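You operate a simulated robot arm through the tools that you are given. There is no shell and no other tool. Be economical: measure what you need, move in short steps, check, and stop when the job is done.

You run a simulated robot arm. Do the job below in one go: nothing can be reset, and whatever is moved stays where it is left.

Task
Scrub out the soaked pan, tip the suds into the big bowl and rinse it under the hot tap.
Fine: use the brush and put it back; leave the pan on the worktop above the dishwasher. Set down upright: dish brush.
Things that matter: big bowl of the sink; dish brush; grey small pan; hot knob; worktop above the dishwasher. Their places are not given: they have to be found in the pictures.

It is judged by the outcome, as a careful person would: the job done as asked, and still so three seconds after it is handed in. It fails if anything else is knocked over, pushed out of place, dropped, spilled or broken.

Robot
A 6-joint arm with a two-finger parallel gripper, fixed in place. Base frame: the origin is at the foot of the arm, x ahead of it, y to its left, z up; the work surface is at about z = 910. Lengths are in mm, angles in rad, forces in N, time in s.
With the tool pointing down near the work surface it reaches from about 360 to 820 mm from the base axis. Its first joint turns from -2.897 to 2.897 rad. Payload 3.91 kg.
The TCP is the grasp point between the finger pads, 30 mm short of the fingertips. In the tool frame z runs along the fingers and y along their closing line. Largest opening 110 mm; finger width 20, thickness 10; the body of the gripper, 48 by 112 mm, starts 55 mm behind the TCP.
Orientation is that of the tool frame in the base frame, as a unit quaternion [w, x, y, z]. With the fingers straight down and closing along the base's y, the tool's x points along the base's -x, its y along +y and its z along -z.

Tools
- The arm moves only by the tool servo_tool. Its arguments are lists of equal length, an entry for each row: "xyz": the shift along the tool's x, y, z in units of 200 mm (1.0 is 200 mm), a list of three; "turn": the turn, a rotation vector about the tool's x, y, z in units of 90 degrees (1.0 is 90 degrees), a list of three; "claw": the finger opening in mm, from 0 to 110. In form: {"xyz": [[x, y, z], ...], "turn": [[ax, ay, az], ...], "claw": [claw, ...]}. A call has 1 to 8 rows; each row is the pose to reach, as a shift and turn from the pose commanded when the call began, along the tool's axes at that moment. A call with a number of a shift or a turn outside -1 to 1 is refused whole. Rows are played at 5 a second. More than 50 mm and 0.15 rad between two rows, or a gripper value outside its range, and nothing of the call is played. A pose out of reach is approached as far as the arm can. The call stops where the force on the tool passes 40 N (or 10 N more than at its start, if that is more) or the arm is blocked; 0.2 s more then pass. Each finger travels about 45 mm/s and halts on what it meets, pressing with about 35 N; the grip force reading is that of the motor and also rises with nothing between the fingers. The clock runs only during rows and for 0.2 s after the last one: add rows that repeat a pose to give the fingers time. It gives the time, the measured TCP pose, the force on the tool (base axes), the opening and the grip force at its end, in the units of the frame above (readings bear some noise), with the torque about the TCP (base axes, N m) and any sound that the robot's microphone picked up, and new pictures: "pictures" is both (left out), scene, wrist or none.
- Cameras (640 x 400 px; columns grow to the right, rows downward): "scene" is fixed at [47.7, -650.7, 1679.5]; the picture's right is [0.66, -0.75, 0.00], its down [-0.63, -0.55, -0.55] and it looks along [0.41, 0.37, -0.83] (base axes); focal length 279 px, centre (320, 200). "wrist" rides on the gripper at [77, 7, -115] in the tool frame; the picture's right is [-0.09, 1.00, 0.00], its down [-0.80, -0.07, -0.59] and it looks along [-0.59, -0.05, 0.80] (tool axes); focal length 270 px, centre (320, 200).
- move_column(by): slides the trunk up (or, below 0, down) by that many mm; the arm rides with it, the base frame stays. It gives what a move gives, with no picture.
- measure_at(camera, pixels): for up to 12 pixels [column, row] of the newest picture of that camera ("zoom" is the newest enlarged one), the place [x, y, z] in the base frame of the surface seen there, good to about 2 mm, but the place of the scene camera against the robot may be out by one fixed shift of up to 18 mm in any direction. The clock stands still meanwhile.
- inspect(camera, box): a new picture of the part [left, top, right, bottom] of that camera's present view, enlarged. The clock stands still meanwhile.
- finish_job(): hands the job in; it is judged then, once.

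Work in short steps. Measure before you move; look again where a grasp or a placing could have gone wrong, and mend it. You have 80 turns and 200 pictures in all, those below and enlarged ones among them. Open the gripper and draw the arm clear of the work before you hand the job in, unless the task says otherwise; then end with one line.

The tools are called as a command line: name --argument value ..., lists and objects as JSON in quotes. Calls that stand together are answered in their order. servo_tool: Moves the arm, as the interface text tells. Its arguments: {"type":"object","properties":{"xyz":{"type":"array"},"turn":{"type":"array"},"claw":{"type":"array"},"pictures":{"type":"string","enum":["both","scene","wrist","none"]}},"required":["xyz","turn","claw"]} The other tools are called the same way: move_column (by) slides the trunk up or down; measure_at (camera, pixels) gives the place of the surface under pixels of a picture; inspect (camera, box) takes an enlarged picture of a part of a camera's view; finish_job () hands the job in.

At the start:

```text
time_s: 0.0
tool_pos: [491.0, -278.3, 1283.0]
ee_rot: [0.0, 0.001, 1.0, 0.0]
wrist_force: [0.2, -1.0, -0.1]
moment: [-0.04, 0.02, -0.03]
grip_width: 110.1
grip_force: 0.0
trunk travel left (down, up): [-550.0, 60.0]
```

scene: 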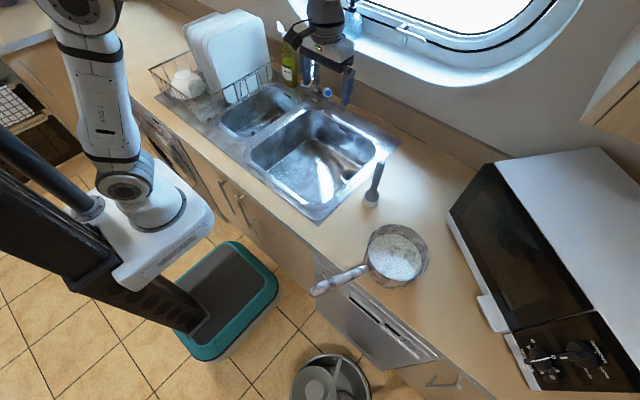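
wrist: 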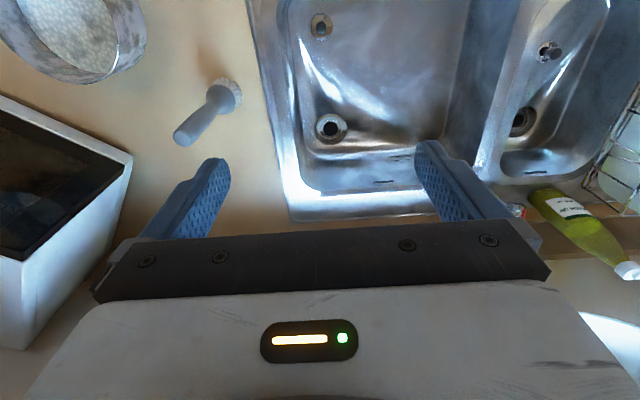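

The pan is at about (395,255) with its handle toward (315,290), the brush stands at (372,190), and the tap is hidden behind the gripper near (320,95). I'll enlarge these views and measure.

inspect --camera "scene" --box '[200, 40, 420, 180]'

inspect --camera "scene" --box '[290, 150, 450, 310]'

measure_at --camera "scene" --pixels '[[379, 165], [371, 198], [318, 292], [345, 279], [368, 268], [395, 255], [398, 226], [428, 250], [318, 180], [252, 152], [385, 155], [310, 112]]'

measure_at --camera "wrist" --pixels '[[182, 138], [232, 95], [60, 30], [280, 10], [322, 190], [470, 150], [330, 127], [322, 22], [515, 212], [90, 80], [143, 30], [380, 80]]'

```text
2.86 times, centred on (310, 110) of scene
```

zoom: 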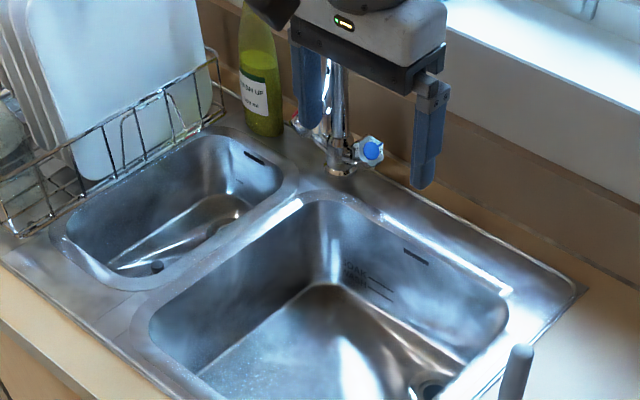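

```text
2.50 times, centred on (370, 230) of scene
```

zoom: 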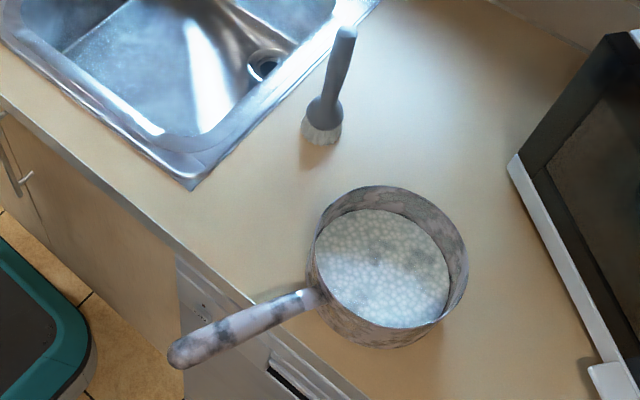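

```text
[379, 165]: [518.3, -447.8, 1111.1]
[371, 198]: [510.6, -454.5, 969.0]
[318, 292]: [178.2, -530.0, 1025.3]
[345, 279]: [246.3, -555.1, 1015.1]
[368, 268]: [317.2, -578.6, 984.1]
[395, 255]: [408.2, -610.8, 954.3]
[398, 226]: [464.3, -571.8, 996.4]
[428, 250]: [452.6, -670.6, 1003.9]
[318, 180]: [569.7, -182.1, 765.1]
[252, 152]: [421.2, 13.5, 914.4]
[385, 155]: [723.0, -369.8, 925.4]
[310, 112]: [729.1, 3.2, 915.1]
```

```text
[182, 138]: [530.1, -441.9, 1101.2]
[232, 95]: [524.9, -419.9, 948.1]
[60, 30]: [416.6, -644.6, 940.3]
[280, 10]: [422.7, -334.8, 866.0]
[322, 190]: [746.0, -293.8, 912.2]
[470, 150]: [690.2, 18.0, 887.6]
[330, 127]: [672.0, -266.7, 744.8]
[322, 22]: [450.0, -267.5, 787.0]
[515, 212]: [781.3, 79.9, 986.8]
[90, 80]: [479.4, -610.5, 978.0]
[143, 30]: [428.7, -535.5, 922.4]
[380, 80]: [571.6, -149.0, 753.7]
```

The tap lies behind the gripper, with a red spot near wrist pixel (515,212). I'll draw the arm back and left and tilt the tool forward to see the tap clearly.

servo_tool --xyz '[[0.1, 0.15, 0], [0.2, 0.3, 0], [0.3, 0.45, 0], [0.4, 0.6, 0], [0.5, 0.75, 0], [0.6, 0.9, 0], [0.6, 0.9, 0], [0.6, 0.9, 0]]' --turn '[[0, -0.07, 0], [0, -0.14, 0], [0, -0.21, 0], [0, -0.28, 0], [0, -0.35, 0], [0, -0.42, 0], [0, -0.45, 0], [0, -0.45, 0]]' --claw '[110, 110, 110, 110, 110, 110, 110, 110]'

```text
time_s: 2.0
tool_pos: [384.8, -92.5, 1253.5]
ee_rot: [0.309, -0.008, 0.951, 0.024]
wrist_force: [0.8, -0.2, -0.5]
moment: [0.0, 0.02, 0.04]
grip_width: 109.8
grip_force: 0.1
trunk travel left (down, up): [-550.0, 60.0]
stopped in row 8: the arm was blocked; the commanded pose is now the measured one
```

scene: 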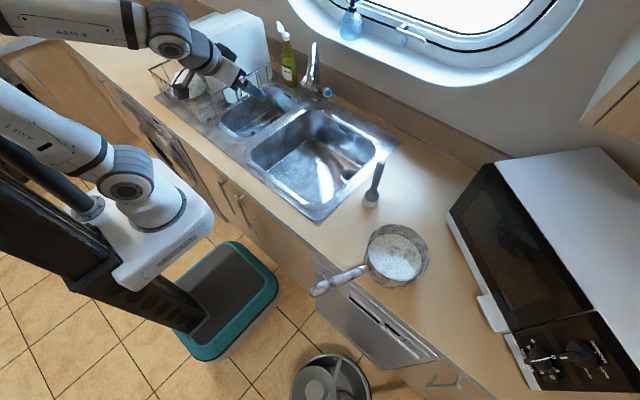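
wrist: 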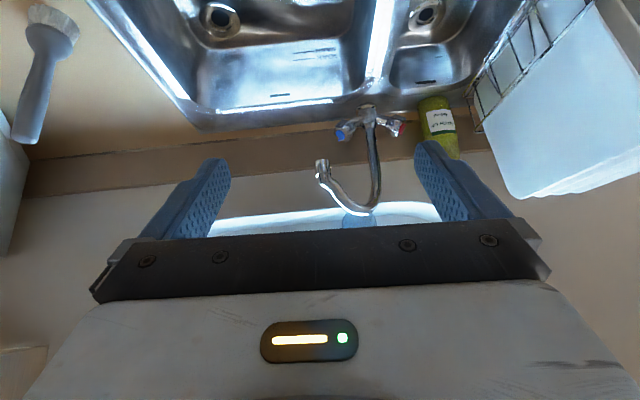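

Now the tap is visible: gooseneck spout at about (340,190), blue knob at (343,132) and red knob at (400,128). I'll enlarge and measure it.

inspect --camera "scene" --box '[270, 30, 370, 110]'

inspect --camera "wrist" --box '[300, 80, 460, 230]'

measure_at --camera "wrist" --pixels '[[321, 162], [324, 180], [340, 203], [365, 208], [376, 175], [368, 110], [345, 132], [398, 128], [403, 130], [390, 126], [28, 140], [50, 30]]'

measure_at --camera "scene" --pixels '[[314, 43], [318, 75], [308, 80], [303, 83], [327, 92], [316, 99], [376, 164], [371, 198], [380, 215], [345, 225], [440, 210], [420, 300]]'

```text
5.00 times, centred on (320, 70) of scene
```

zoom: 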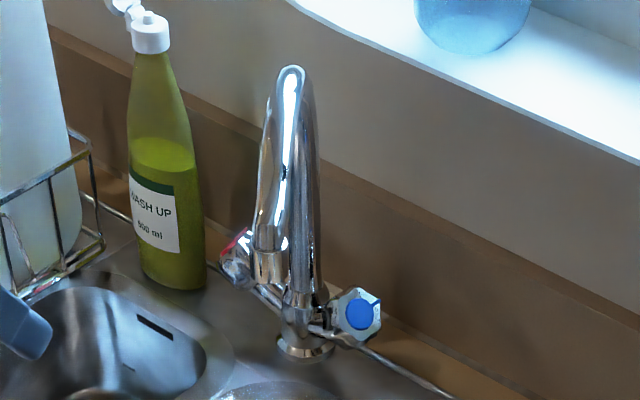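

```text
2.67 times, centred on (380, 155) of wrist
```

zoom: 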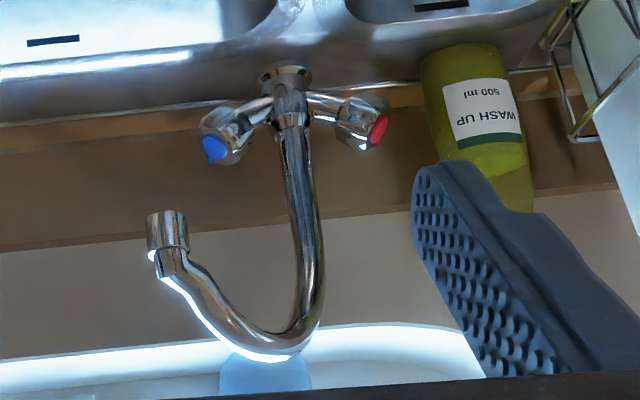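

```text
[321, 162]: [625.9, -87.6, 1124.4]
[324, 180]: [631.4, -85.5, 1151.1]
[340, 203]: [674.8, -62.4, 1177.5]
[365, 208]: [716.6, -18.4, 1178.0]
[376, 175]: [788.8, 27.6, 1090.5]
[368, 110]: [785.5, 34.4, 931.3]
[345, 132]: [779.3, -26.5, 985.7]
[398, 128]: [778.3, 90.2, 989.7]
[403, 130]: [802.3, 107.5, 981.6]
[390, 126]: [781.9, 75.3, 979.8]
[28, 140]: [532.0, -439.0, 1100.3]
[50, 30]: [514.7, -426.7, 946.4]
```

```text
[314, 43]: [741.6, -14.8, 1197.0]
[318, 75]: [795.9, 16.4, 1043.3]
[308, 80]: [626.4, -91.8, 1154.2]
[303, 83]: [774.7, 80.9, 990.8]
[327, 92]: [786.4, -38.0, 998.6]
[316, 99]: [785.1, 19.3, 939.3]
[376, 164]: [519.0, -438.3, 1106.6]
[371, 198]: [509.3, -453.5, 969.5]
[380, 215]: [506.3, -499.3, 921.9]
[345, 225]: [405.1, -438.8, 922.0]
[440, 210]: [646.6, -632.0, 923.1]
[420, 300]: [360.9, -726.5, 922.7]
```

The spout outlet is near (626,-87,1120), over the big bowl, and the hot knob is at about (778,90,988). I'll do the brush first, so I bring the tool back to vertical and move toward it.

servo_tool --xyz '[[-0.06, -0.15, 0.045], [-0.13, -0.3, 0.09], [-0.19, -0.45, 0.135], [-0.25, -0.6, 0.18], [-0.32, -0.75, 0.23], [-0.38, -0.9, 0.28], [-0.4, -1.0, 0.29]]' --turn '[[0, 0.08, 0], [0, 0.16, 0], [0, 0.24, 0], [0, 0.32, 0], [0, 0.4, 0], [0, 0.4, 0], [0.026, 0.4, 0.019]]' --claw '[110, 110, 110, 110, 110, 110, 110]' --pictures "wrist"

```text
time_s: 3.6
tool_pos: [488.1, -294.7, 1245.5]
ee_rot: [0.0, 0.007, 1.0, 0.008]
wrist_force: [-0.2, 0.7, -0.8]
moment: [-0.01, 0.0, 0.0]
grip_width: 109.9
grip_force: 0.0
trunk travel left (down, up): [-550.0, 60.0]
```

wrist: 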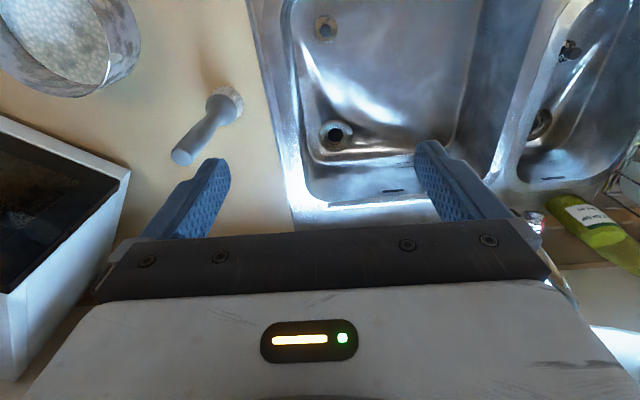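

The brush handle top is near wrist pixel (182,155). I'll move over the brush, staying high, and look again.

servo_tool --xyz '[[0, -0.18, 0], [0, -0.36, 0], [0, -0.54, 0], [0, -0.72, 0], [0, -0.72, 0]]' --turn '[[0, 0, 0], [0, 0, 0], [0, 0, 0], [0, 0, 0], [0, 0, 0]]' --claw '[110, 110, 110, 110, 110]' --pictures "wrist"

measure_at --camera "wrist" --pixels '[[325, 155], [325, 140], [325, 120], [325, 100], [325, 80]]'

```text
time_s: 4.8
tool_pos: [487.0, -434.8, 1244.6]
ee_rot: [0.0, 0.008, 1.0, 0.007]
wrist_force: [0.4, 0.0, 0.0]
moment: [0.0, 0.03, 0.02]
grip_width: 109.9
grip_force: 0.1
trunk travel left (down, up): [-550.0, 60.0]
```

wrist: 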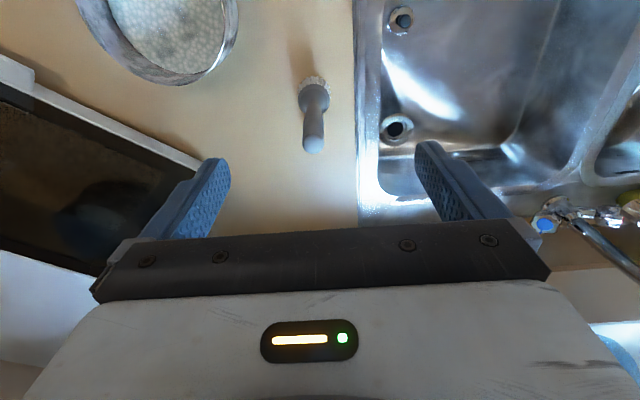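

```text
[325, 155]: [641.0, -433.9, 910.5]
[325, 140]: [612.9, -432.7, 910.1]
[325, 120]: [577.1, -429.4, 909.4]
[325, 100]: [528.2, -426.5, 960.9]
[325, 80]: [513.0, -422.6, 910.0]
```

measure_at --camera "wrist" --pixels '[[313, 147], [313, 135], [304, 130], [322, 130], [313, 110], [313, 90], [302, 85], [326, 85], [314, 78]]'

measure_at --camera "wrist" --pixels '[[165, 70], [180, 84], [120, 50], [237, 15], [228, 40], [230, 20], [165, 30], [200, 50], [140, 20], [85, 0], [205, 75]]'

```text
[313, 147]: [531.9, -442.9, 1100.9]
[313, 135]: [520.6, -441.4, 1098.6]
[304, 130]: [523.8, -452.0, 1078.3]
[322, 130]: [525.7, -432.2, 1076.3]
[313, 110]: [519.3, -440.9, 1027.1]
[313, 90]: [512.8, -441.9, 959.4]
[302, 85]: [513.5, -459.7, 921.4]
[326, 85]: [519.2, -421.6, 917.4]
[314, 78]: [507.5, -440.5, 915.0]
```

```text
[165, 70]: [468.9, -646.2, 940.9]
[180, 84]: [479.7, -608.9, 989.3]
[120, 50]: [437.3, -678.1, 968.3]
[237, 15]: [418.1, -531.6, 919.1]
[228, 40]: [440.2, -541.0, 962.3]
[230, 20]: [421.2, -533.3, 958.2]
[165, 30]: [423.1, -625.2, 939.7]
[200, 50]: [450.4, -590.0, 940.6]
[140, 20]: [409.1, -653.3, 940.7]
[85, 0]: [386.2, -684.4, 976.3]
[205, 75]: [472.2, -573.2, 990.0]
```

The brush is upright with its axis at about (527,-441.5), top at z≈1101 and handle about 20 wide. I'll align over it and lower to a TCP height of about 1057.

servo_tool --xyz '[[-0.2, -0.033, 0.0], [-0.2, -0.033, 0.2], [-0.2, -0.033, 0.4], [-0.2, -0.033, 0.6], [-0.2, -0.033, 0.8], [-0.2, -0.033, 0.938], [-0.2, -0.033, 0.938]]' --turn '[[0, 0, 0], [0, 0, 0], [0, 0, 0], [0, 0, 0], [0, 0, 0], [0, 0, 0], [0, 0, 0]]' --claw '[80, 70, 70, 70, 70, 70, 70]'

```text
time_s: 6.4
tool_pos: [527.4, -442.8, 1055.8]
ee_rot: [0.001, 0.007, 1.0, 0.007]
wrist_force: [0.3, -0.4, -0.3]
moment: [0.01, 0.0, 0.0]
grip_width: 69.9
grip_force: 0.1
trunk travel left (down, up): [-550.0, 60.0]
```

scene: 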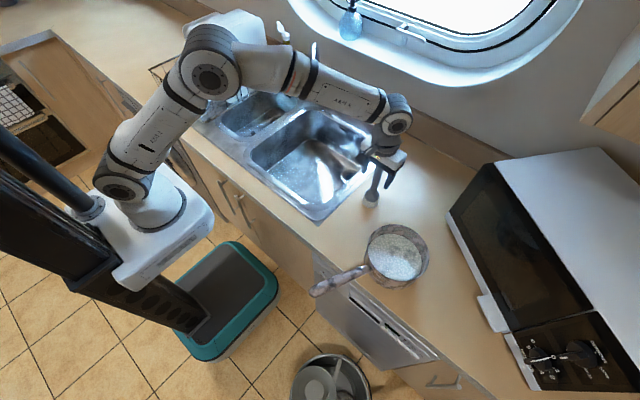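
wrist: 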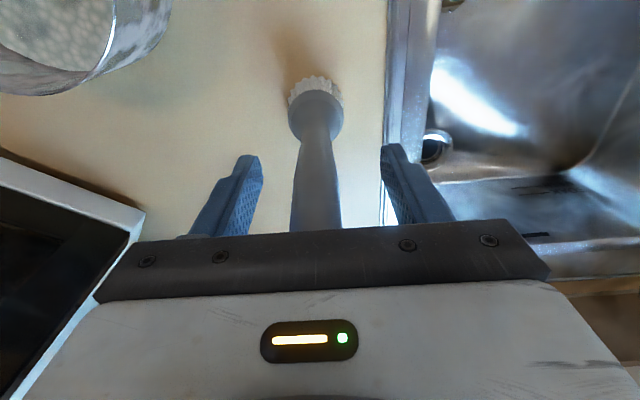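

The handle sits between the fingers, so I close on it.

servo_tool --xyz '[[0, 0, 0], [0, 0, 0], [0, 0, 0], [0, 0, 0], [0, 0, 0], [0, 0, 0]]' --turn '[[0, 0, 0], [0, 0, 0], [0, 0, 0], [0, 0, 0], [0, 0, 0], [0, 0, 0]]' --claw '[50, 30, 10, 5, 5, 5]' --pictures "none"

servo_tool --xyz '[[0, 0, -0.2], [0, 0, -0.4], [0, 0, -0.55], [0, 0, -0.55]]' --turn '[[0, 0, 0], [0, 0, 0], [0, 0, 0], [0, 0, 0]]' --claw '[5, 5, 5, 5]'

```text
time_s: 7.8
tool_pos: [525.5, -443.0, 1055.9]
ee_rot: [0.001, 0.007, 1.0, 0.007]
wrist_force: [-0.5, -0.1, 0.8]
moment: [-0.17, 0.02, 0.01]
grip_width: 21.6
grip_force: 35.0
trunk travel left (down, up): [-550.0, 60.0]
```

```text
time_s: 8.8
tool_pos: [525.8, -443.3, 1167.1]
ee_rot: [-0.001, 0.008, 1.0, 0.006]
wrist_force: [-1.2, -0.4, -1.6]
moment: [-0.01, 0.05, 0.03]
grip_width: 22.0
grip_force: 34.6
trunk travel left (down, up): [-550.0, 60.0]
```

scene: 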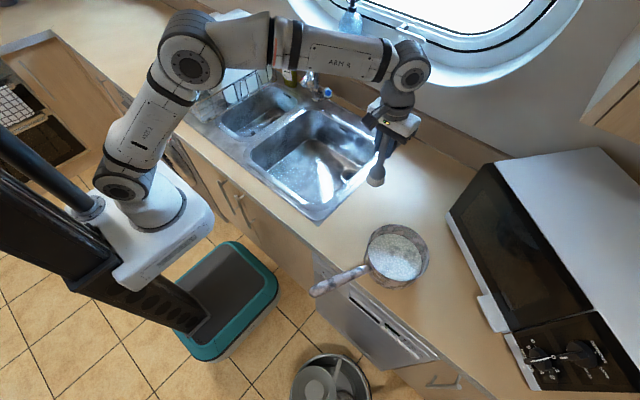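
wrist: 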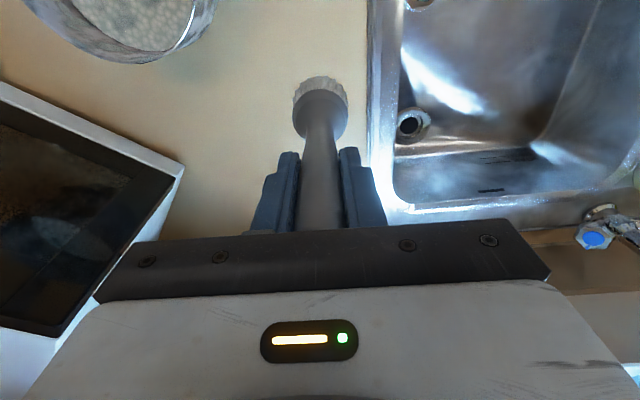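

The brush is held with its bottom about 146 below the TCP. I'll measure the pan rim to find its centre.

inspect --camera "scene" --box '[300, 210, 440, 300]'

```text
4.44 times, centred on (370, 255) of scene
```

zoom: 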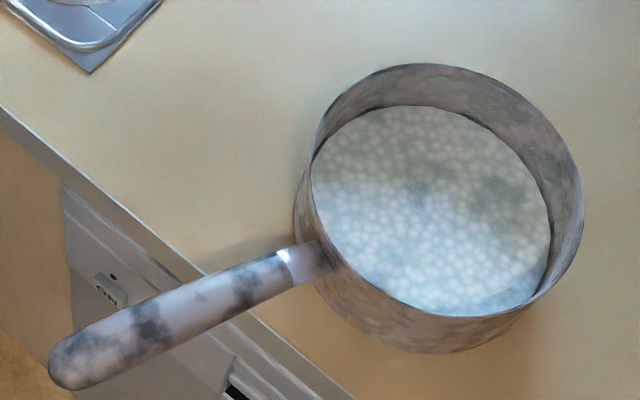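

measure_at --camera "zoom" --pixels '[[420, 66], [520, 100], [578, 180], [570, 260], [440, 316], [330, 260], [320, 130], [70, 365], [160, 322], [230, 290], [290, 268], [310, 262]]'

measure_at --camera "zoom" --pixels '[[60, 340], [80, 388], [220, 272], [235, 308], [400, 350], [110, 90], [20, 110], [200, 265], [300, 345], [380, 310], [500, 310], [560, 280]]'

```text
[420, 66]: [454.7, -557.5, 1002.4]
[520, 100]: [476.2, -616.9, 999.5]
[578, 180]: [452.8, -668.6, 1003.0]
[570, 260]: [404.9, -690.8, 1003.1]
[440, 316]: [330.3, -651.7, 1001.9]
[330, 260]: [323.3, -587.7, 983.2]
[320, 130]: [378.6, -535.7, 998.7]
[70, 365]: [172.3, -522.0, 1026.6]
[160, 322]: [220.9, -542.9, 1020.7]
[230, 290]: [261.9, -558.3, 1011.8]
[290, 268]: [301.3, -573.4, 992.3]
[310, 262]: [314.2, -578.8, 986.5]
```

```text
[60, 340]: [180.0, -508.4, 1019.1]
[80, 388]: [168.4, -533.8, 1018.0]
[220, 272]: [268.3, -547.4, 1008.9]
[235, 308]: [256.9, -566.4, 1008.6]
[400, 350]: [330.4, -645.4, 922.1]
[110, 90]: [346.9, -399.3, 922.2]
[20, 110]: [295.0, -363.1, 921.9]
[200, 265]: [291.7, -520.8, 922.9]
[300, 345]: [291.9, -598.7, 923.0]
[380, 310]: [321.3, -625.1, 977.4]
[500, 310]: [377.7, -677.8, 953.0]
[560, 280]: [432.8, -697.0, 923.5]
```

The rim fit gives a pan centre of about (407,-610) in the arm frame, inner radius 75, rim z≈990. The brush bottom clears it at 1021, so I carry the brush above the pan centre.

servo_tool --xyz '[[0.12, -0.165, 0], [0.24, -0.33, 0], [0.36, -0.5, 0], [0.48, -0.67, 0], [0.594, -0.833, 0], [0.594, -0.833, 0]]' --turn '[[0, 0, 0], [0, 0, 0], [0, 0, 0], [0, 0, 0], [0, 0, 0], [0, 0, 0]]' --claw '[5, 5, 5, 5, 5, 5]'

```text
time_s: 10.2
tool_pos: [403.5, -607.1, 1164.2]
ee_rot: [0.0, 0.007, 1.0, 0.007]
wrist_force: [-0.1, 0.6, -1.2]
moment: [0.07, 0.04, 0.01]
grip_width: 22.0
grip_force: 34.8
trunk travel left (down, up): [-550.0, 60.0]
```

scene: 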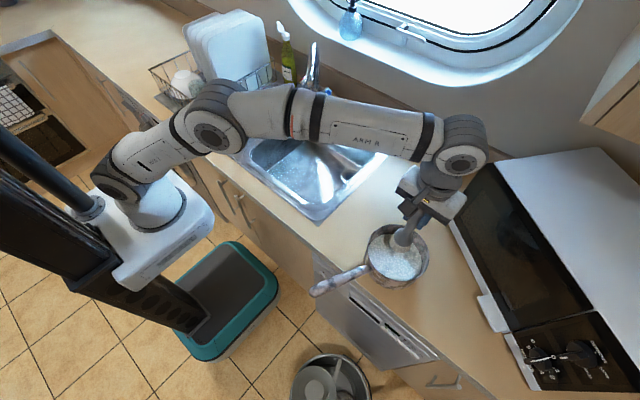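
wrist: 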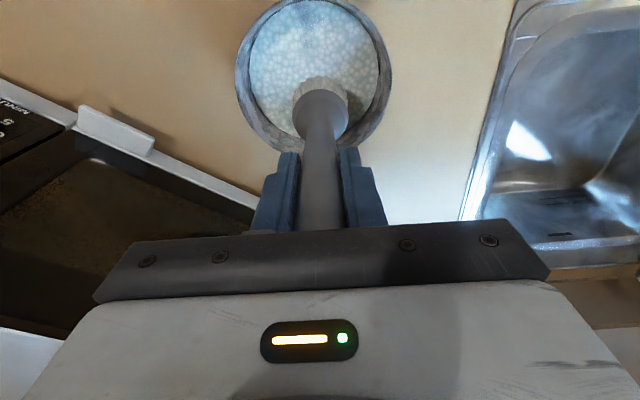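

The brush is above the pan, so I lower it into the suds and stop just short of the bottom.

servo_tool --xyz '[[-0.015, -0.01, 0.15], [-0.015, -0.01, 0.3], [-0.015, -0.01, 0.42], [-0.015, -0.01, 0.48], [-0.015, -0.01, 0.505], [-0.015, -0.01, 0.505]]' --turn '[[0, 0, 0], [0, 0, 0], [0, 0, 0], [0, 0, 0], [0, 0, 0], [0, 0, 0]]' --claw '[5, 5, 5, 5, 5, 5]'

```text
time_s: 11.6
tool_pos: [407.8, -607.8, 1062.0]
ee_rot: [0.0, 0.007, 1.0, 0.007]
wrist_force: [0.9, -0.6, 0.1]
moment: [-0.23, -0.04, 0.01]
grip_width: 22.1
grip_force: 34.7
trunk travel left (down, up): [-550.0, 60.0]
```

scene: 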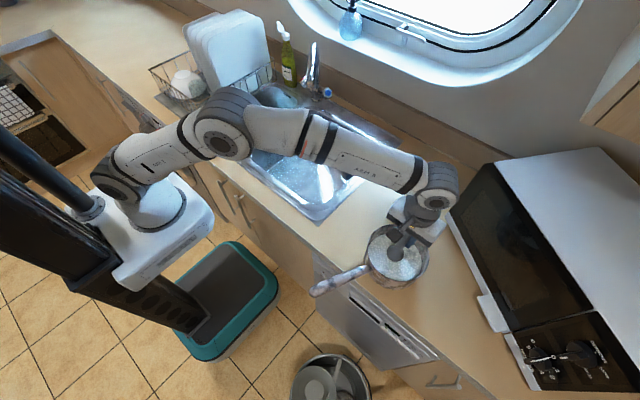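
wrist: 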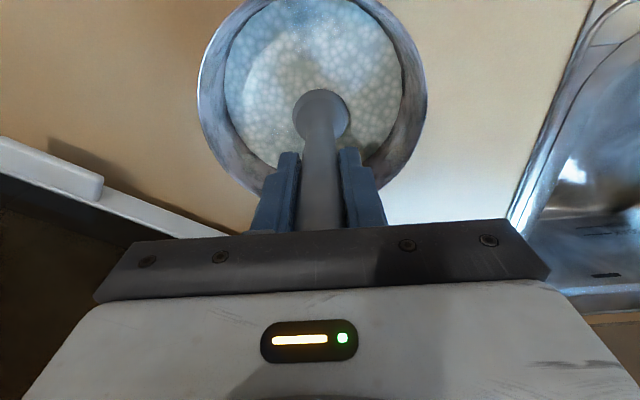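

measure_at --camera "wrist" --pixels '[[230, 80], [398, 80], [317, 2], [250, 145], [205, 80], [420, 80], [385, 140], [245, 178]]'

servo_tool --xyz '[[0, 0, 0.01], [0, 0, 0.02], [0, 0, 0.025], [0, 0, 0.025]]' --turn '[[0, 0, 0], [0, 0, 0], [0, 0, 0], [0, 0, 0]]' --claw '[5, 5, 5, 5]' --pictures "none"

```text
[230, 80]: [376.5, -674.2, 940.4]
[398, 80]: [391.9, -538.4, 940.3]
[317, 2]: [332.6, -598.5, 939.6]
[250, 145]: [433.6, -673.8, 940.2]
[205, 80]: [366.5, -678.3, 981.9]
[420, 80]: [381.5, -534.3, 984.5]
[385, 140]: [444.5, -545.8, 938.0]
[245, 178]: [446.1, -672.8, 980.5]
```

```text
time_s: 12.6
tool_pos: [407.3, -606.7, 1062.9]
ee_rot: [0.002, 0.007, 1.0, 0.004]
wrist_force: [3.2, -5.4, 31.2]
moment: [-1.09, -0.21, -0.03]
grip_width: 22.0
grip_force: 35.0
trunk travel left (down, up): [-550.0, 60.0]
```

The bristles meet the pan bottom at TCP z≈1062 with 31 N, which is too firm. I'll ease off to a light press and scrub in a circle of about 38 mm radius.

servo_tool --xyz '[[0.0, 0.0, -0.019], [0.19, 0, -0.019], [0.134, 0.134, -0.019], [0, 0.19, -0.019], [-0.134, 0.134, -0.019], [-0.19, 0, -0.019], [-0.134, -0.134, -0.019], [0, -0.19, -0.019]]' --turn '[[0, 0, 0], [0, 0, 0], [0, 0, 0], [0, 0, 0], [0, 0, 0], [0, 0, 0], [0, 0, 0], [0, 0, 0]]' --claw '[5, 5, 5, 5, 5, 5, 5, 5]'

```text
time_s: 14.4
tool_pos: [405.7, -645.7, 1062.0]
ee_rot: [0.001, 0.008, 1.0, 0.007]
wrist_force: [-2.1, 0.0, 2.9]
moment: [-0.27, 0.27, -0.03]
grip_width: 21.7
grip_force: 34.7
trunk travel left (down, up): [-550.0, 60.0]
```

scene: 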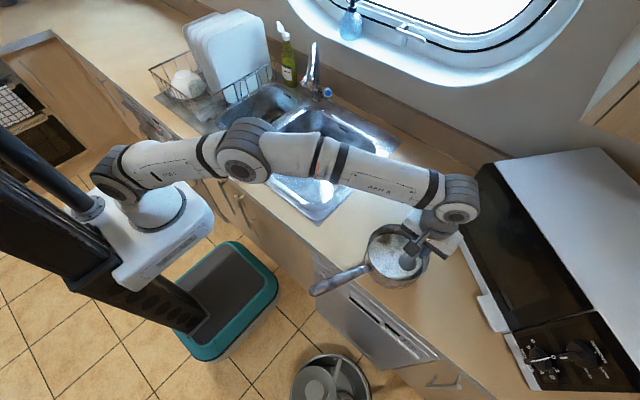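
wrist: 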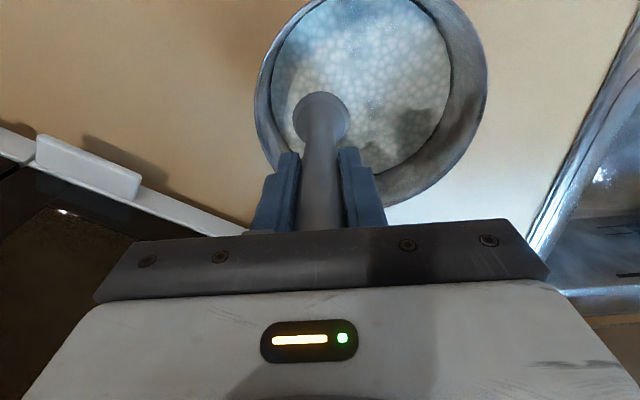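

The pan's grime seems to be fading. I'll do another, wider circle, then smaller strokes across the middle.

servo_tool --xyz '[[0.15, 0.035, 0.002], [0.21, 0.19, 0.002], [0.15, 0.345, 0.002], [0, 0.4, 0.002], [-0.15, 0.345, 0.002], [-0.21, 0.19, 0.002], [-0.15, 0.035, 0.002], [0, -0.02, 0.002]]' --turn '[[0, 0, 0], [0, 0, 0], [0, 0, 0], [0, 0, 0], [0, 0, 0], [0, 0, 0], [0, 0, 0], [0, 0, 0]]' --claw '[5, 5, 5, 5, 5, 5, 5, 5]' --pictures "none"

servo_tool --xyz '[[0, 0.2, 0.002], [0, 0.38, 0.002], [0.1, 0.32, 0.002], [0.1, 0.1, 0.002], [-0.1, 0.1, 0.002], [-0.1, 0.32, 0.002], [0.1, 0.32, 0.002], [0, 0.21, 0.002]]' --turn '[[0, 0, 0], [0, 0, 0], [0, 0, 0], [0, 0, 0], [0, 0, 0], [0, 0, 0], [0, 0, 0], [0, 0, 0]]' --claw '[5, 5, 5, 5, 5, 5, 5, 5]'

inspect --camera "scene" --box '[300, 210, 440, 300]'

```text
time_s: 16.2
tool_pos: [406.0, -647.0, 1060.4]
ee_rot: [0.001, 0.007, 1.0, 0.007]
wrist_force: [-1.5, 0.3, 3.6]
moment: [0.05, 0.22, -0.01]
grip_width: 21.7
grip_force: 35.1
trunk travel left (down, up): [-550.0, 60.0]
```

```text
time_s: 18.0
tool_pos: [407.4, -608.0, 1060.4]
ee_rot: [0.001, 0.007, 1.0, 0.006]
wrist_force: [0.5, -0.5, 2.7]
moment: [-0.15, -0.07, -0.02]
grip_width: 21.9
grip_force: 34.2
trunk travel left (down, up): [-550.0, 60.0]
```

scene: 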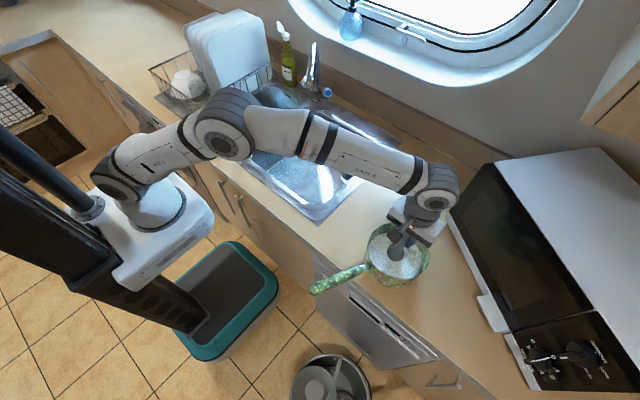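
wrist: 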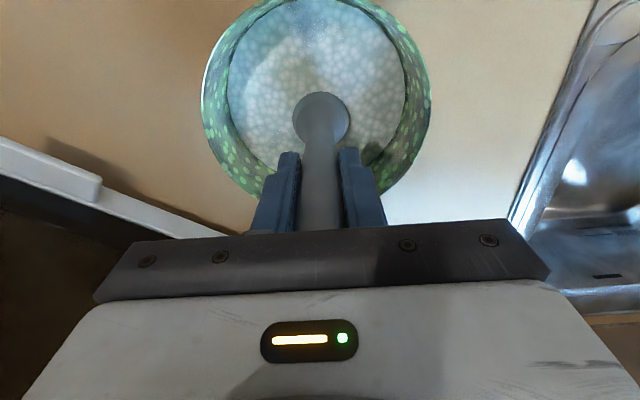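

```text
4.44 times, centred on (370, 255) of scene
```

zoom: 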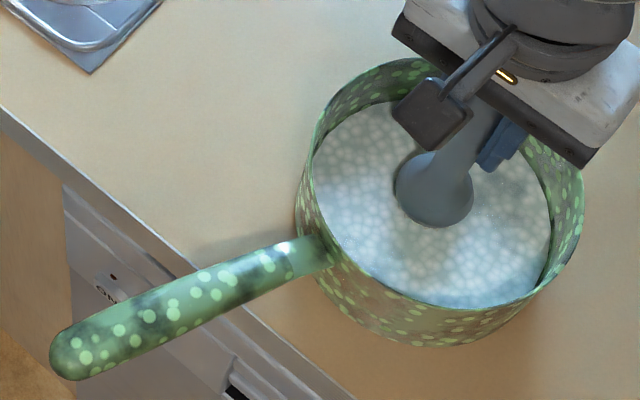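

The pan's finish has turned to green dots, so the dirt is coming off, though dark patches remain. I'll scrub one more round.

servo_tool --xyz '[[0.19, 0, 0.003], [0.134, 0.134, 0.003], [0, 0.19, 0.003], [-0.134, 0.134, 0.003], [-0.19, 0, 0.003], [-0.134, -0.134, 0.003], [0, -0.19, 0.003], [0.134, -0.134, 0.003]]' --turn '[[0, 0, 0], [0, 0, 0], [0, 0, 0], [0, 0, 0], [0, 0, 0], [0, 0, 0], [0, 0, 0], [0, 0, 0]]' --claw '[5, 5, 5, 5, 5, 5, 5, 5]' --pictures "none"

servo_tool --xyz '[[0.056, 0.134, 0.0], [0, 0.268, 0.0], [-0.134, 0.324, 0.0], [-0.268, 0.268, 0], [-0.324, 0.134, 0], [-0.268, 0, 0], [-0.134, -0.056, 0], [-0.134, 0.134, 0]]' --turn '[[0, 0, 0], [0, 0, 0], [0, 0, 0], [0, 0, 0], [0, 0, 0], [0, 0, 0], [0, 0, 0], [0, 0, 0]]' --claw '[5, 5, 5, 5, 5, 5, 5, 5]' --pictures "none"

inspect --camera "scene" --box '[300, 210, 440, 300]'

```text
time_s: 19.8
tool_pos: [378.5, -635.2, 1059.2]
ee_rot: [0.001, 0.007, 1.0, 0.006]
wrist_force: [-2.3, 2.1, 8.5]
moment: [0.25, 0.26, -0.07]
grip_width: 21.8
grip_force: 35.2
trunk travel left (down, up): [-550.0, 60.0]
```

```text
time_s: 21.6
tool_pos: [408.7, -604.8, 1058.5]
ee_rot: [-0.001, 0.007, 1.0, 0.007]
wrist_force: [0.2, 2.7, 3.8]
moment: [0.27, 0.02, -0.02]
grip_width: 21.7
grip_force: 34.6
trunk travel left (down, up): [-550.0, 60.0]
```

```text
4.44 times, centred on (370, 255) of scene
```

zoom: 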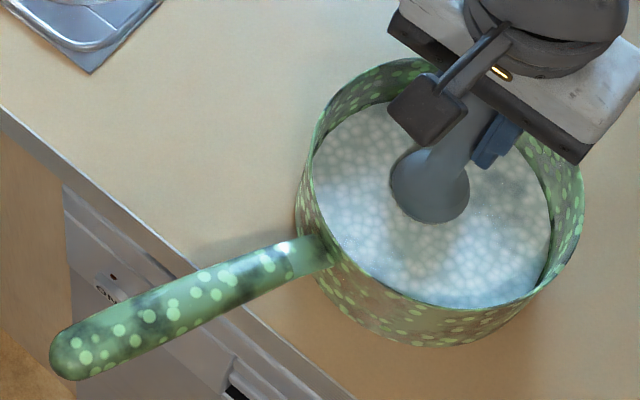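

The picture no longer changes, so the scrubbing is done. I'll lift the brush straight up, let it drip, and carry it back over its spot at (525.5,-443).

servo_tool --xyz '[[0, 0, -0.2], [0, 0, -0.4], [0, 0, -0.55], [0, 0, -0.55], [0, 0, -0.55]]' --turn '[[0, 0, 0], [0, 0, 0], [0, 0, 0], [0, 0, 0], [0, 0, 0]]' --claw '[5, 5, 5, 5, 5]' --pictures "none"

servo_tool --xyz '[[-0.117, 0.163, 0], [-0.234, 0.326, 0], [-0.351, 0.49, 0], [-0.468, 0.65, 0], [-0.585, 0.81, 0], [-0.585, 0.81, 0]]' --turn '[[0, 0, 0], [0, 0, 0], [0, 0, 0], [0, 0, 0], [0, 0, 0], [0, 0, 0]]' --claw '[5, 5, 5, 5, 5, 5]' --pictures "both"

```text
time_s: 22.8
tool_pos: [408.3, -608.3, 1170.4]
ee_rot: [0.0, 0.007, 1.0, 0.007]
wrist_force: [0.1, -0.7, -1.4]
moment: [-0.05, -0.01, -0.01]
grip_width: 21.6
grip_force: 35.2
trunk travel left (down, up): [-550.0, 60.0]
```

```text
time_s: 24.2
tool_pos: [526.5, -450.5, 1169.2]
ee_rot: [0.001, 0.007, 1.0, 0.006]
wrist_force: [0.3, 0.1, -1.5]
moment: [0.03, 0.02, 0.01]
grip_width: 21.2
grip_force: 35.2
trunk travel left (down, up): [-550.0, 60.0]
```

scene: 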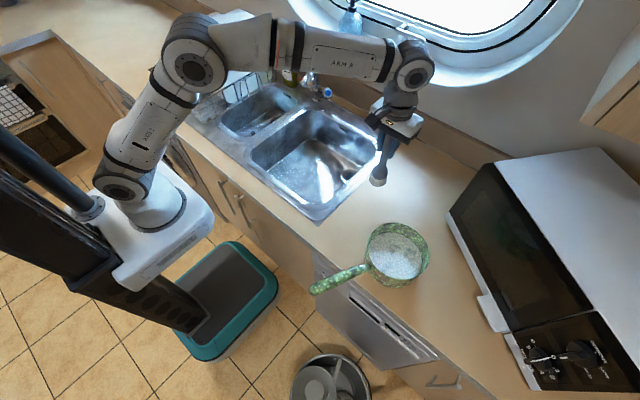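
wrist: 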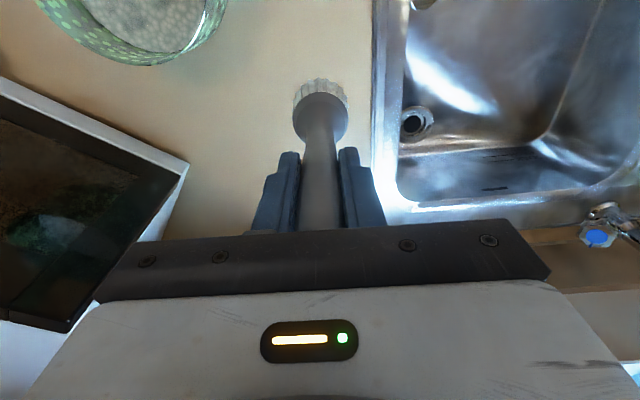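

The brush is about 7 mm off in y. I'll correct that and lower it to just above the worktop.

servo_tool --xyz '[[0.005, 0.037, 0.1], [0.005, 0.037, 0.3], [0.005, 0.037, 0.45], [0.005, 0.037, 0.53], [0.005, 0.037, 0.55], [0.005, 0.037, 0.55]]' --turn '[[0, 0, 0], [0, 0, 0], [0, 0, 0], [0, 0, 0], [0, 0, 0], [0, 0, 0]]' --claw '[5, 5, 5, 5, 5, 5]' --pictures "none"

servo_tool --xyz '[[0, 0, 0.005], [0, 0, 0.01], [0, 0, 0.01]]' --turn '[[0, 0, 0], [0, 0, 0], [0, 0, 0]]' --claw '[5, 5, 5]' --pictures "none"

```text
time_s: 25.6
tool_pos: [525.7, -439.2, 1063.0]
ee_rot: [0.0, 0.007, 1.0, 0.007]
wrist_force: [-0.6, -0.3, -0.7]
moment: [0.0, 0.0, -0.01]
grip_width: 21.3
grip_force: 35.2
trunk travel left (down, up): [-550.0, 60.0]
```

```text
time_s: 26.4
tool_pos: [526.4, -439.5, 1059.7]
ee_rot: [0.0, 0.008, 1.0, 0.007]
wrist_force: [0.3, 0.1, -0.5]
moment: [-0.03, 0.0, -0.03]
grip_width: 21.2
grip_force: 35.6
trunk travel left (down, up): [-550.0, 60.0]
```

servo_tool --xyz '[[0, -0.01, 0.01], [0, -0.015, 0.02], [0, -0.015, 0.03], [0, -0.015, 0.03]]' --turn '[[0, 0, 0], [0, 0, 0], [0, 0, 0], [0, 0, 0]]' --claw '[5, 5, 5, 5]' --pictures "none"

```text
time_s: 27.4
tool_pos: [526.8, -442.8, 1055.8]
ee_rot: [0.0, 0.007, 1.0, 0.006]
wrist_force: [0.3, -0.2, 2.6]
moment: [-0.07, 0.02, 0.01]
grip_width: 21.1
grip_force: 34.8
trunk travel left (down, up): [-550.0, 60.0]
```

The bristles touch the worktop with a light load at the original pose. I open slowly and look before rising.

servo_tool --xyz '[[0, 0, 0], [0, 0, 0], [0, 0, 0], [0, 0, 0], [0, 0, 0], [0, 0, 0]]' --turn '[[0, 0, 0], [0, 0, 0], [0, 0, 0], [0, 0, 0], [0, 0, 0], [0, 0, 0]]' --claw '[24, 30, 40, 55, 70, 70]' --pictures "wrist"

servo_tool --xyz '[[0, 0, -0.2], [0, 0, -0.4], [0, 0, -0.6], [0, 0, -0.8], [0, 0, -0.9]]' --turn '[[0, 0, 0], [0, 0, 0], [0, 0, 0], [0, 0, 0], [0, 0, 0]]' --claw '[70, 70, 70, 70, 70]'

```text
time_s: 28.8
tool_pos: [526.4, -442.8, 1055.2]
ee_rot: [0.001, 0.007, 1.0, 0.006]
wrist_force: [0.6, 0.1, -0.2]
moment: [0.01, -0.03, -0.01]
grip_width: 69.9
grip_force: 0.0
trunk travel left (down, up): [-550.0, 60.0]
```

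wrist: 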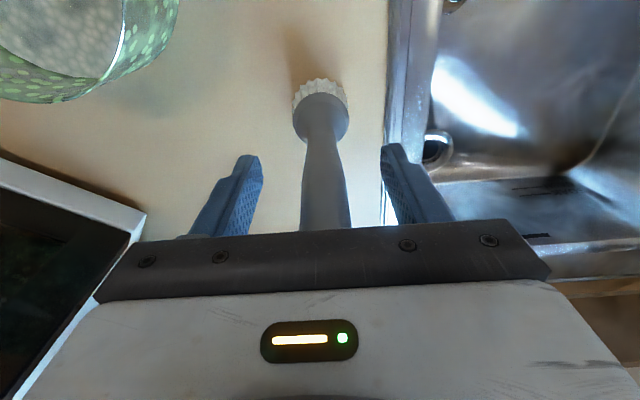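

```text
time_s: 30.0
tool_pos: [524.3, -444.9, 1234.0]
ee_rot: [-0.001, 0.007, 1.0, 0.007]
wrist_force: [-0.3, 0.9, 0.6]
moment: [-0.01, 0.03, -0.01]
grip_width: 70.3
grip_force: 0.1
trunk travel left (down, up): [-550.0, 60.0]
```

scene: 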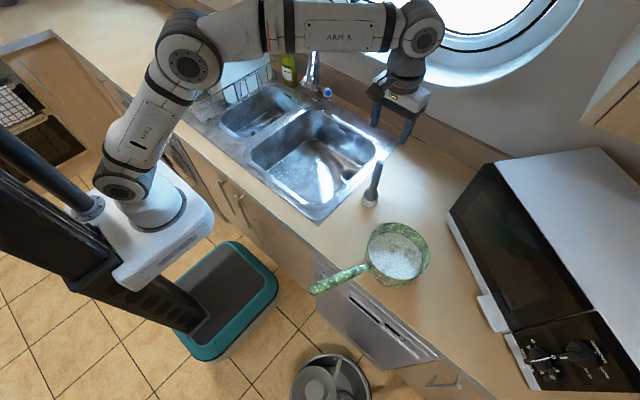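
wrist: 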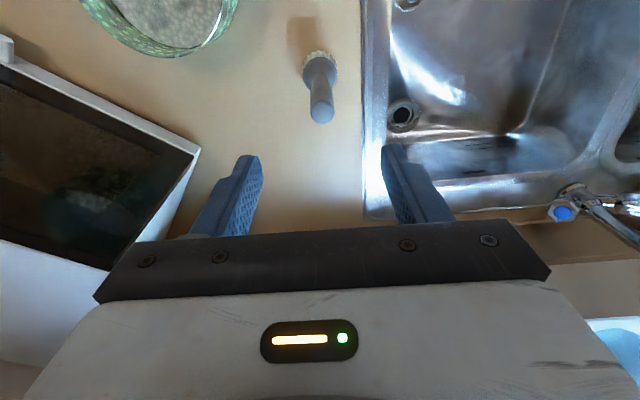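

The brush stands upright where it was. Next is the hot tap, so that it runs when I bring the pan. I travel left at x≈470, clear of the spout.

servo_tool --xyz '[[0.1, 0.2, 0], [0.2, 0.4, 0], [0.27, 0.6, 0], [0.27, 0.8, 0], [0.27, 1.0, 0]]' --turn '[[0, 0, 0], [0, 0, 0], [0, 0, 0], [0, 0, 0], [0, 0, 0]]' --claw '[70, 70, 70, 70, 70]' --pictures "none"

servo_tool --xyz '[[0, 0.2, 0], [0, 0.4, 0], [0, 0.6, 0], [0, 0.8, 0], [0, 1.0, 0], [0, 1.0, 0]]' --turn '[[0, 0, 0], [0, 0, 0], [0, 0, 0], [0, 0, 0], [0, 0, 0], [0, 0, 0]]' --claw '[70, 70, 70, 70, 70, 70]' --pictures "none"

servo_tool --xyz '[[0, 0.2, 0], [0, 0.4, 0], [0, 0.6, 0], [0, 0.7, 0], [0, 0.7, 0], [0, 0.7, 0]]' --turn '[[0, -0.08, 0], [0, -0.16, 0], [0, -0.24, 0], [0, -0.32, 0], [0, -0.4, 0], [0, -0.4, 0]]' --claw '[70, 70, 70, 70, 70, 70]'

```text
time_s: 31.2
tool_pos: [472.0, -243.0, 1236.9]
ee_rot: [0.0, 0.007, 1.0, 0.006]
wrist_force: [0.0, -0.8, -0.9]
moment: [-0.03, -0.02, 0.02]
grip_width: 70.0
grip_force: 0.1
trunk travel left (down, up): [-550.0, 60.0]
```

```text
time_s: 32.6
tool_pos: [479.3, -42.3, 1240.2]
ee_rot: [0.001, 0.007, 1.0, 0.007]
wrist_force: [0.2, 0.2, -1.8]
moment: [0.0, 0.02, 0.01]
grip_width: 69.8
grip_force: 0.0
trunk travel left (down, up): [-550.0, 60.0]
```

```text
time_s: 34.0
tool_pos: [478.8, 94.7, 1241.8]
ee_rot: [0.31, 0.01, 0.951, 0.004]
wrist_force: [0.6, 0.1, -0.4]
moment: [-0.02, 0.0, 0.02]
grip_width: 70.1
grip_force: 0.0
trunk travel left (down, up): [-550.0, 60.0]
```

scene: 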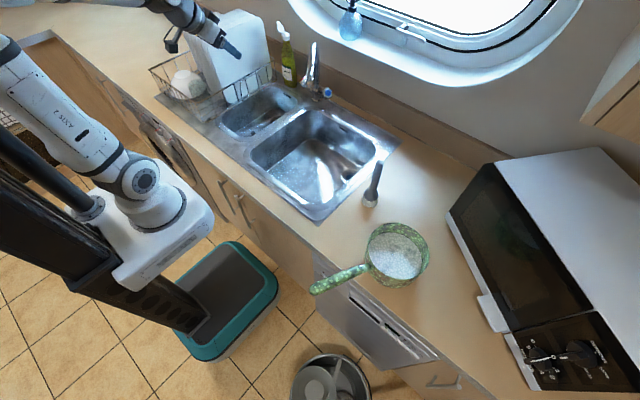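
wrist: 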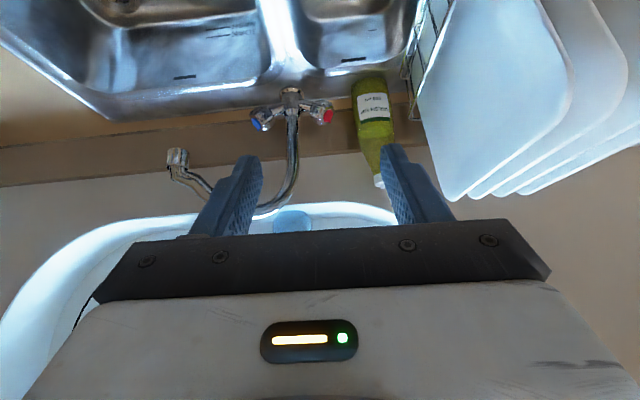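

The hot knob is at wrist (322,115) and the bottle is close by at (372,110). I'll enlarge and measure both, plus the dish rack plates.

inspect --camera "wrist" --box '[230, 70, 420, 190]'

measure_at --camera "wrist" --pixels '[[328, 117], [322, 108], [322, 122], [312, 108], [314, 120], [303, 110], [290, 92], [356, 90], [360, 125], [378, 182], [372, 130], [455, 195]]'

```text
3.33 times, centred on (325, 130) of wrist
```

zoom: 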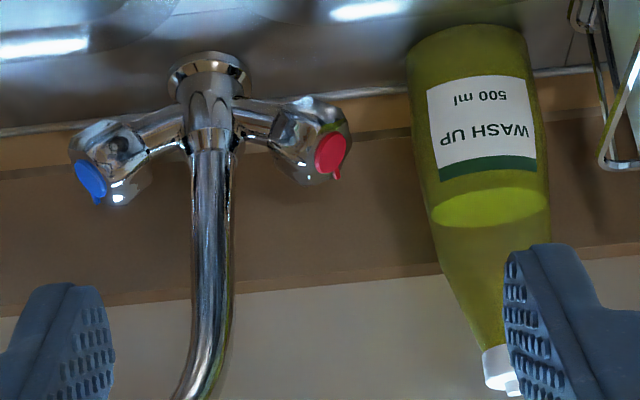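

```text
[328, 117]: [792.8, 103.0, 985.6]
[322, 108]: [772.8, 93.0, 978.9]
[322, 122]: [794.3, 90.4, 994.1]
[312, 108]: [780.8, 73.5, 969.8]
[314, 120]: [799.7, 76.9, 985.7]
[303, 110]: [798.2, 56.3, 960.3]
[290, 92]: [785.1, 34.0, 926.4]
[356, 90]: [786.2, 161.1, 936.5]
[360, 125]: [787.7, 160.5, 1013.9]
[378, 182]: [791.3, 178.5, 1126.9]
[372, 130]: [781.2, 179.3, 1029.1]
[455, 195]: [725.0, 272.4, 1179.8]
```

The knob's axis leans up and outward, roughly along (-0.12,0.86,0.49), with the bottle at y≈160 and the spout column at y≈34. I'll take a grip orientation between them, closing perpendicular to the knob axis, and come halfway closer.

servo_tool --xyz '[[-0.033, 0.017, 0.07], [-0.066, 0.034, 0.14], [-0.1, 0.05, 0.21], [-0.133, 0.067, 0.283], [-0.166, 0.084, 0.354], [-0.2, 0.1, 0.425], [-0.232, 0.118, 0.496], [-0.265, 0.135, 0.567]]' --turn '[[0.0328, -0.0045, -0.0876], [0.0655, -0.009, -0.1753], [0.098, -0.0135, -0.263], [0.131, -0.018, -0.3505], [0.164, -0.0225, -0.438], [0.1965, -0.027, -0.526], [0.229, -0.0315, -0.6134], [0.262, -0.036, -0.701]]' --claw '[70, 70, 70, 70, 70, 70, 70, 70]'

```text
time_s: 35.8
tool_pos: [589.9, 120.9, 1180.4]
ee_rot: [0.283, -0.427, 0.787, -0.343]
wrist_force: [0.9, -0.2, -0.7]
moment: [-0.02, 0.02, 0.02]
grip_width: 70.2
grip_force: 0.1
trunk travel left (down, up): [-550.0, 60.0]
```

scene: 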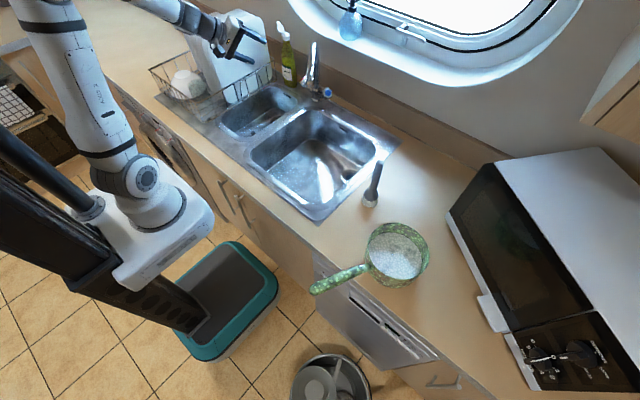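
wrist: 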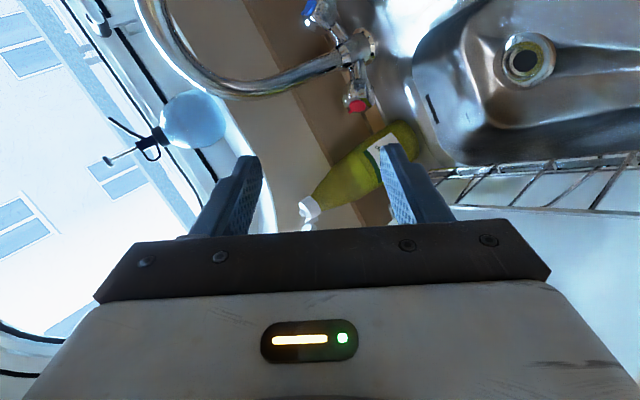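

The pose came out well, and the knob is at wrist (357,95). I'll enlarge it and measure its axis precisely.

inspect --camera "wrist" --box '[300, 0, 440, 140]'

measure_at --camera "wrist" --pixels '[[357, 106], [350, 106], [365, 105], [357, 100], [348, 98], [369, 96], [358, 92], [346, 84], [367, 82], [356, 78], [355, 65], [356, 52]]'

measure_at --camera "wrist" --pixels '[[385, 135], [400, 125], [350, 170], [340, 180], [310, 205], [330, 75], [300, 90], [240, 95], [480, 180], [520, 200], [600, 170], [290, 100]]'

```text
2.86 times, centred on (370, 70) of wrist
```

zoom: 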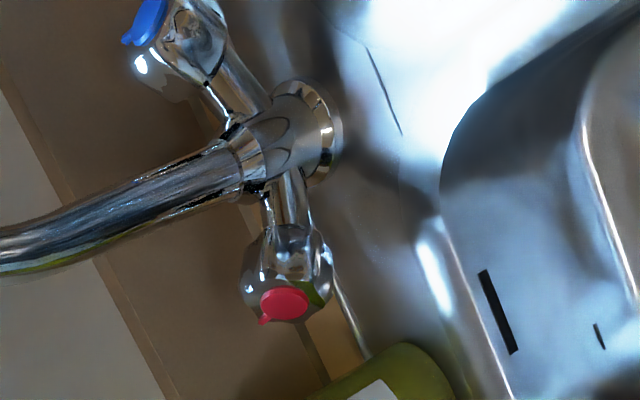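

```text
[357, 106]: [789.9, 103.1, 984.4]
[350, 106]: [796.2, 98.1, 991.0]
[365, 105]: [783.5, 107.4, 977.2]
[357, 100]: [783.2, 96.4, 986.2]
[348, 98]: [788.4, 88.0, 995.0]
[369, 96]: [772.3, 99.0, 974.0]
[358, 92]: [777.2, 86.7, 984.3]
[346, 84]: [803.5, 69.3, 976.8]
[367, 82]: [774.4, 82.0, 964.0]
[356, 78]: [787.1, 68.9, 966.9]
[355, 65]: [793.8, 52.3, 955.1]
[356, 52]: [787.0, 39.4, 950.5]
```

```text
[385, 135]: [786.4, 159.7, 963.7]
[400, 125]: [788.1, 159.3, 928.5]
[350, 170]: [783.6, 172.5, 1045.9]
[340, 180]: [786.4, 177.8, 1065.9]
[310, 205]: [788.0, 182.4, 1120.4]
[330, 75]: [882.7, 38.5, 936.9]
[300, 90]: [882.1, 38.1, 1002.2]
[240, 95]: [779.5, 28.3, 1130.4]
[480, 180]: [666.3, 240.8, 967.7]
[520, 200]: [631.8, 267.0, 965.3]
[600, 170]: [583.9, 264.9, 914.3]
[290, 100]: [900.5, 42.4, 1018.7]
```

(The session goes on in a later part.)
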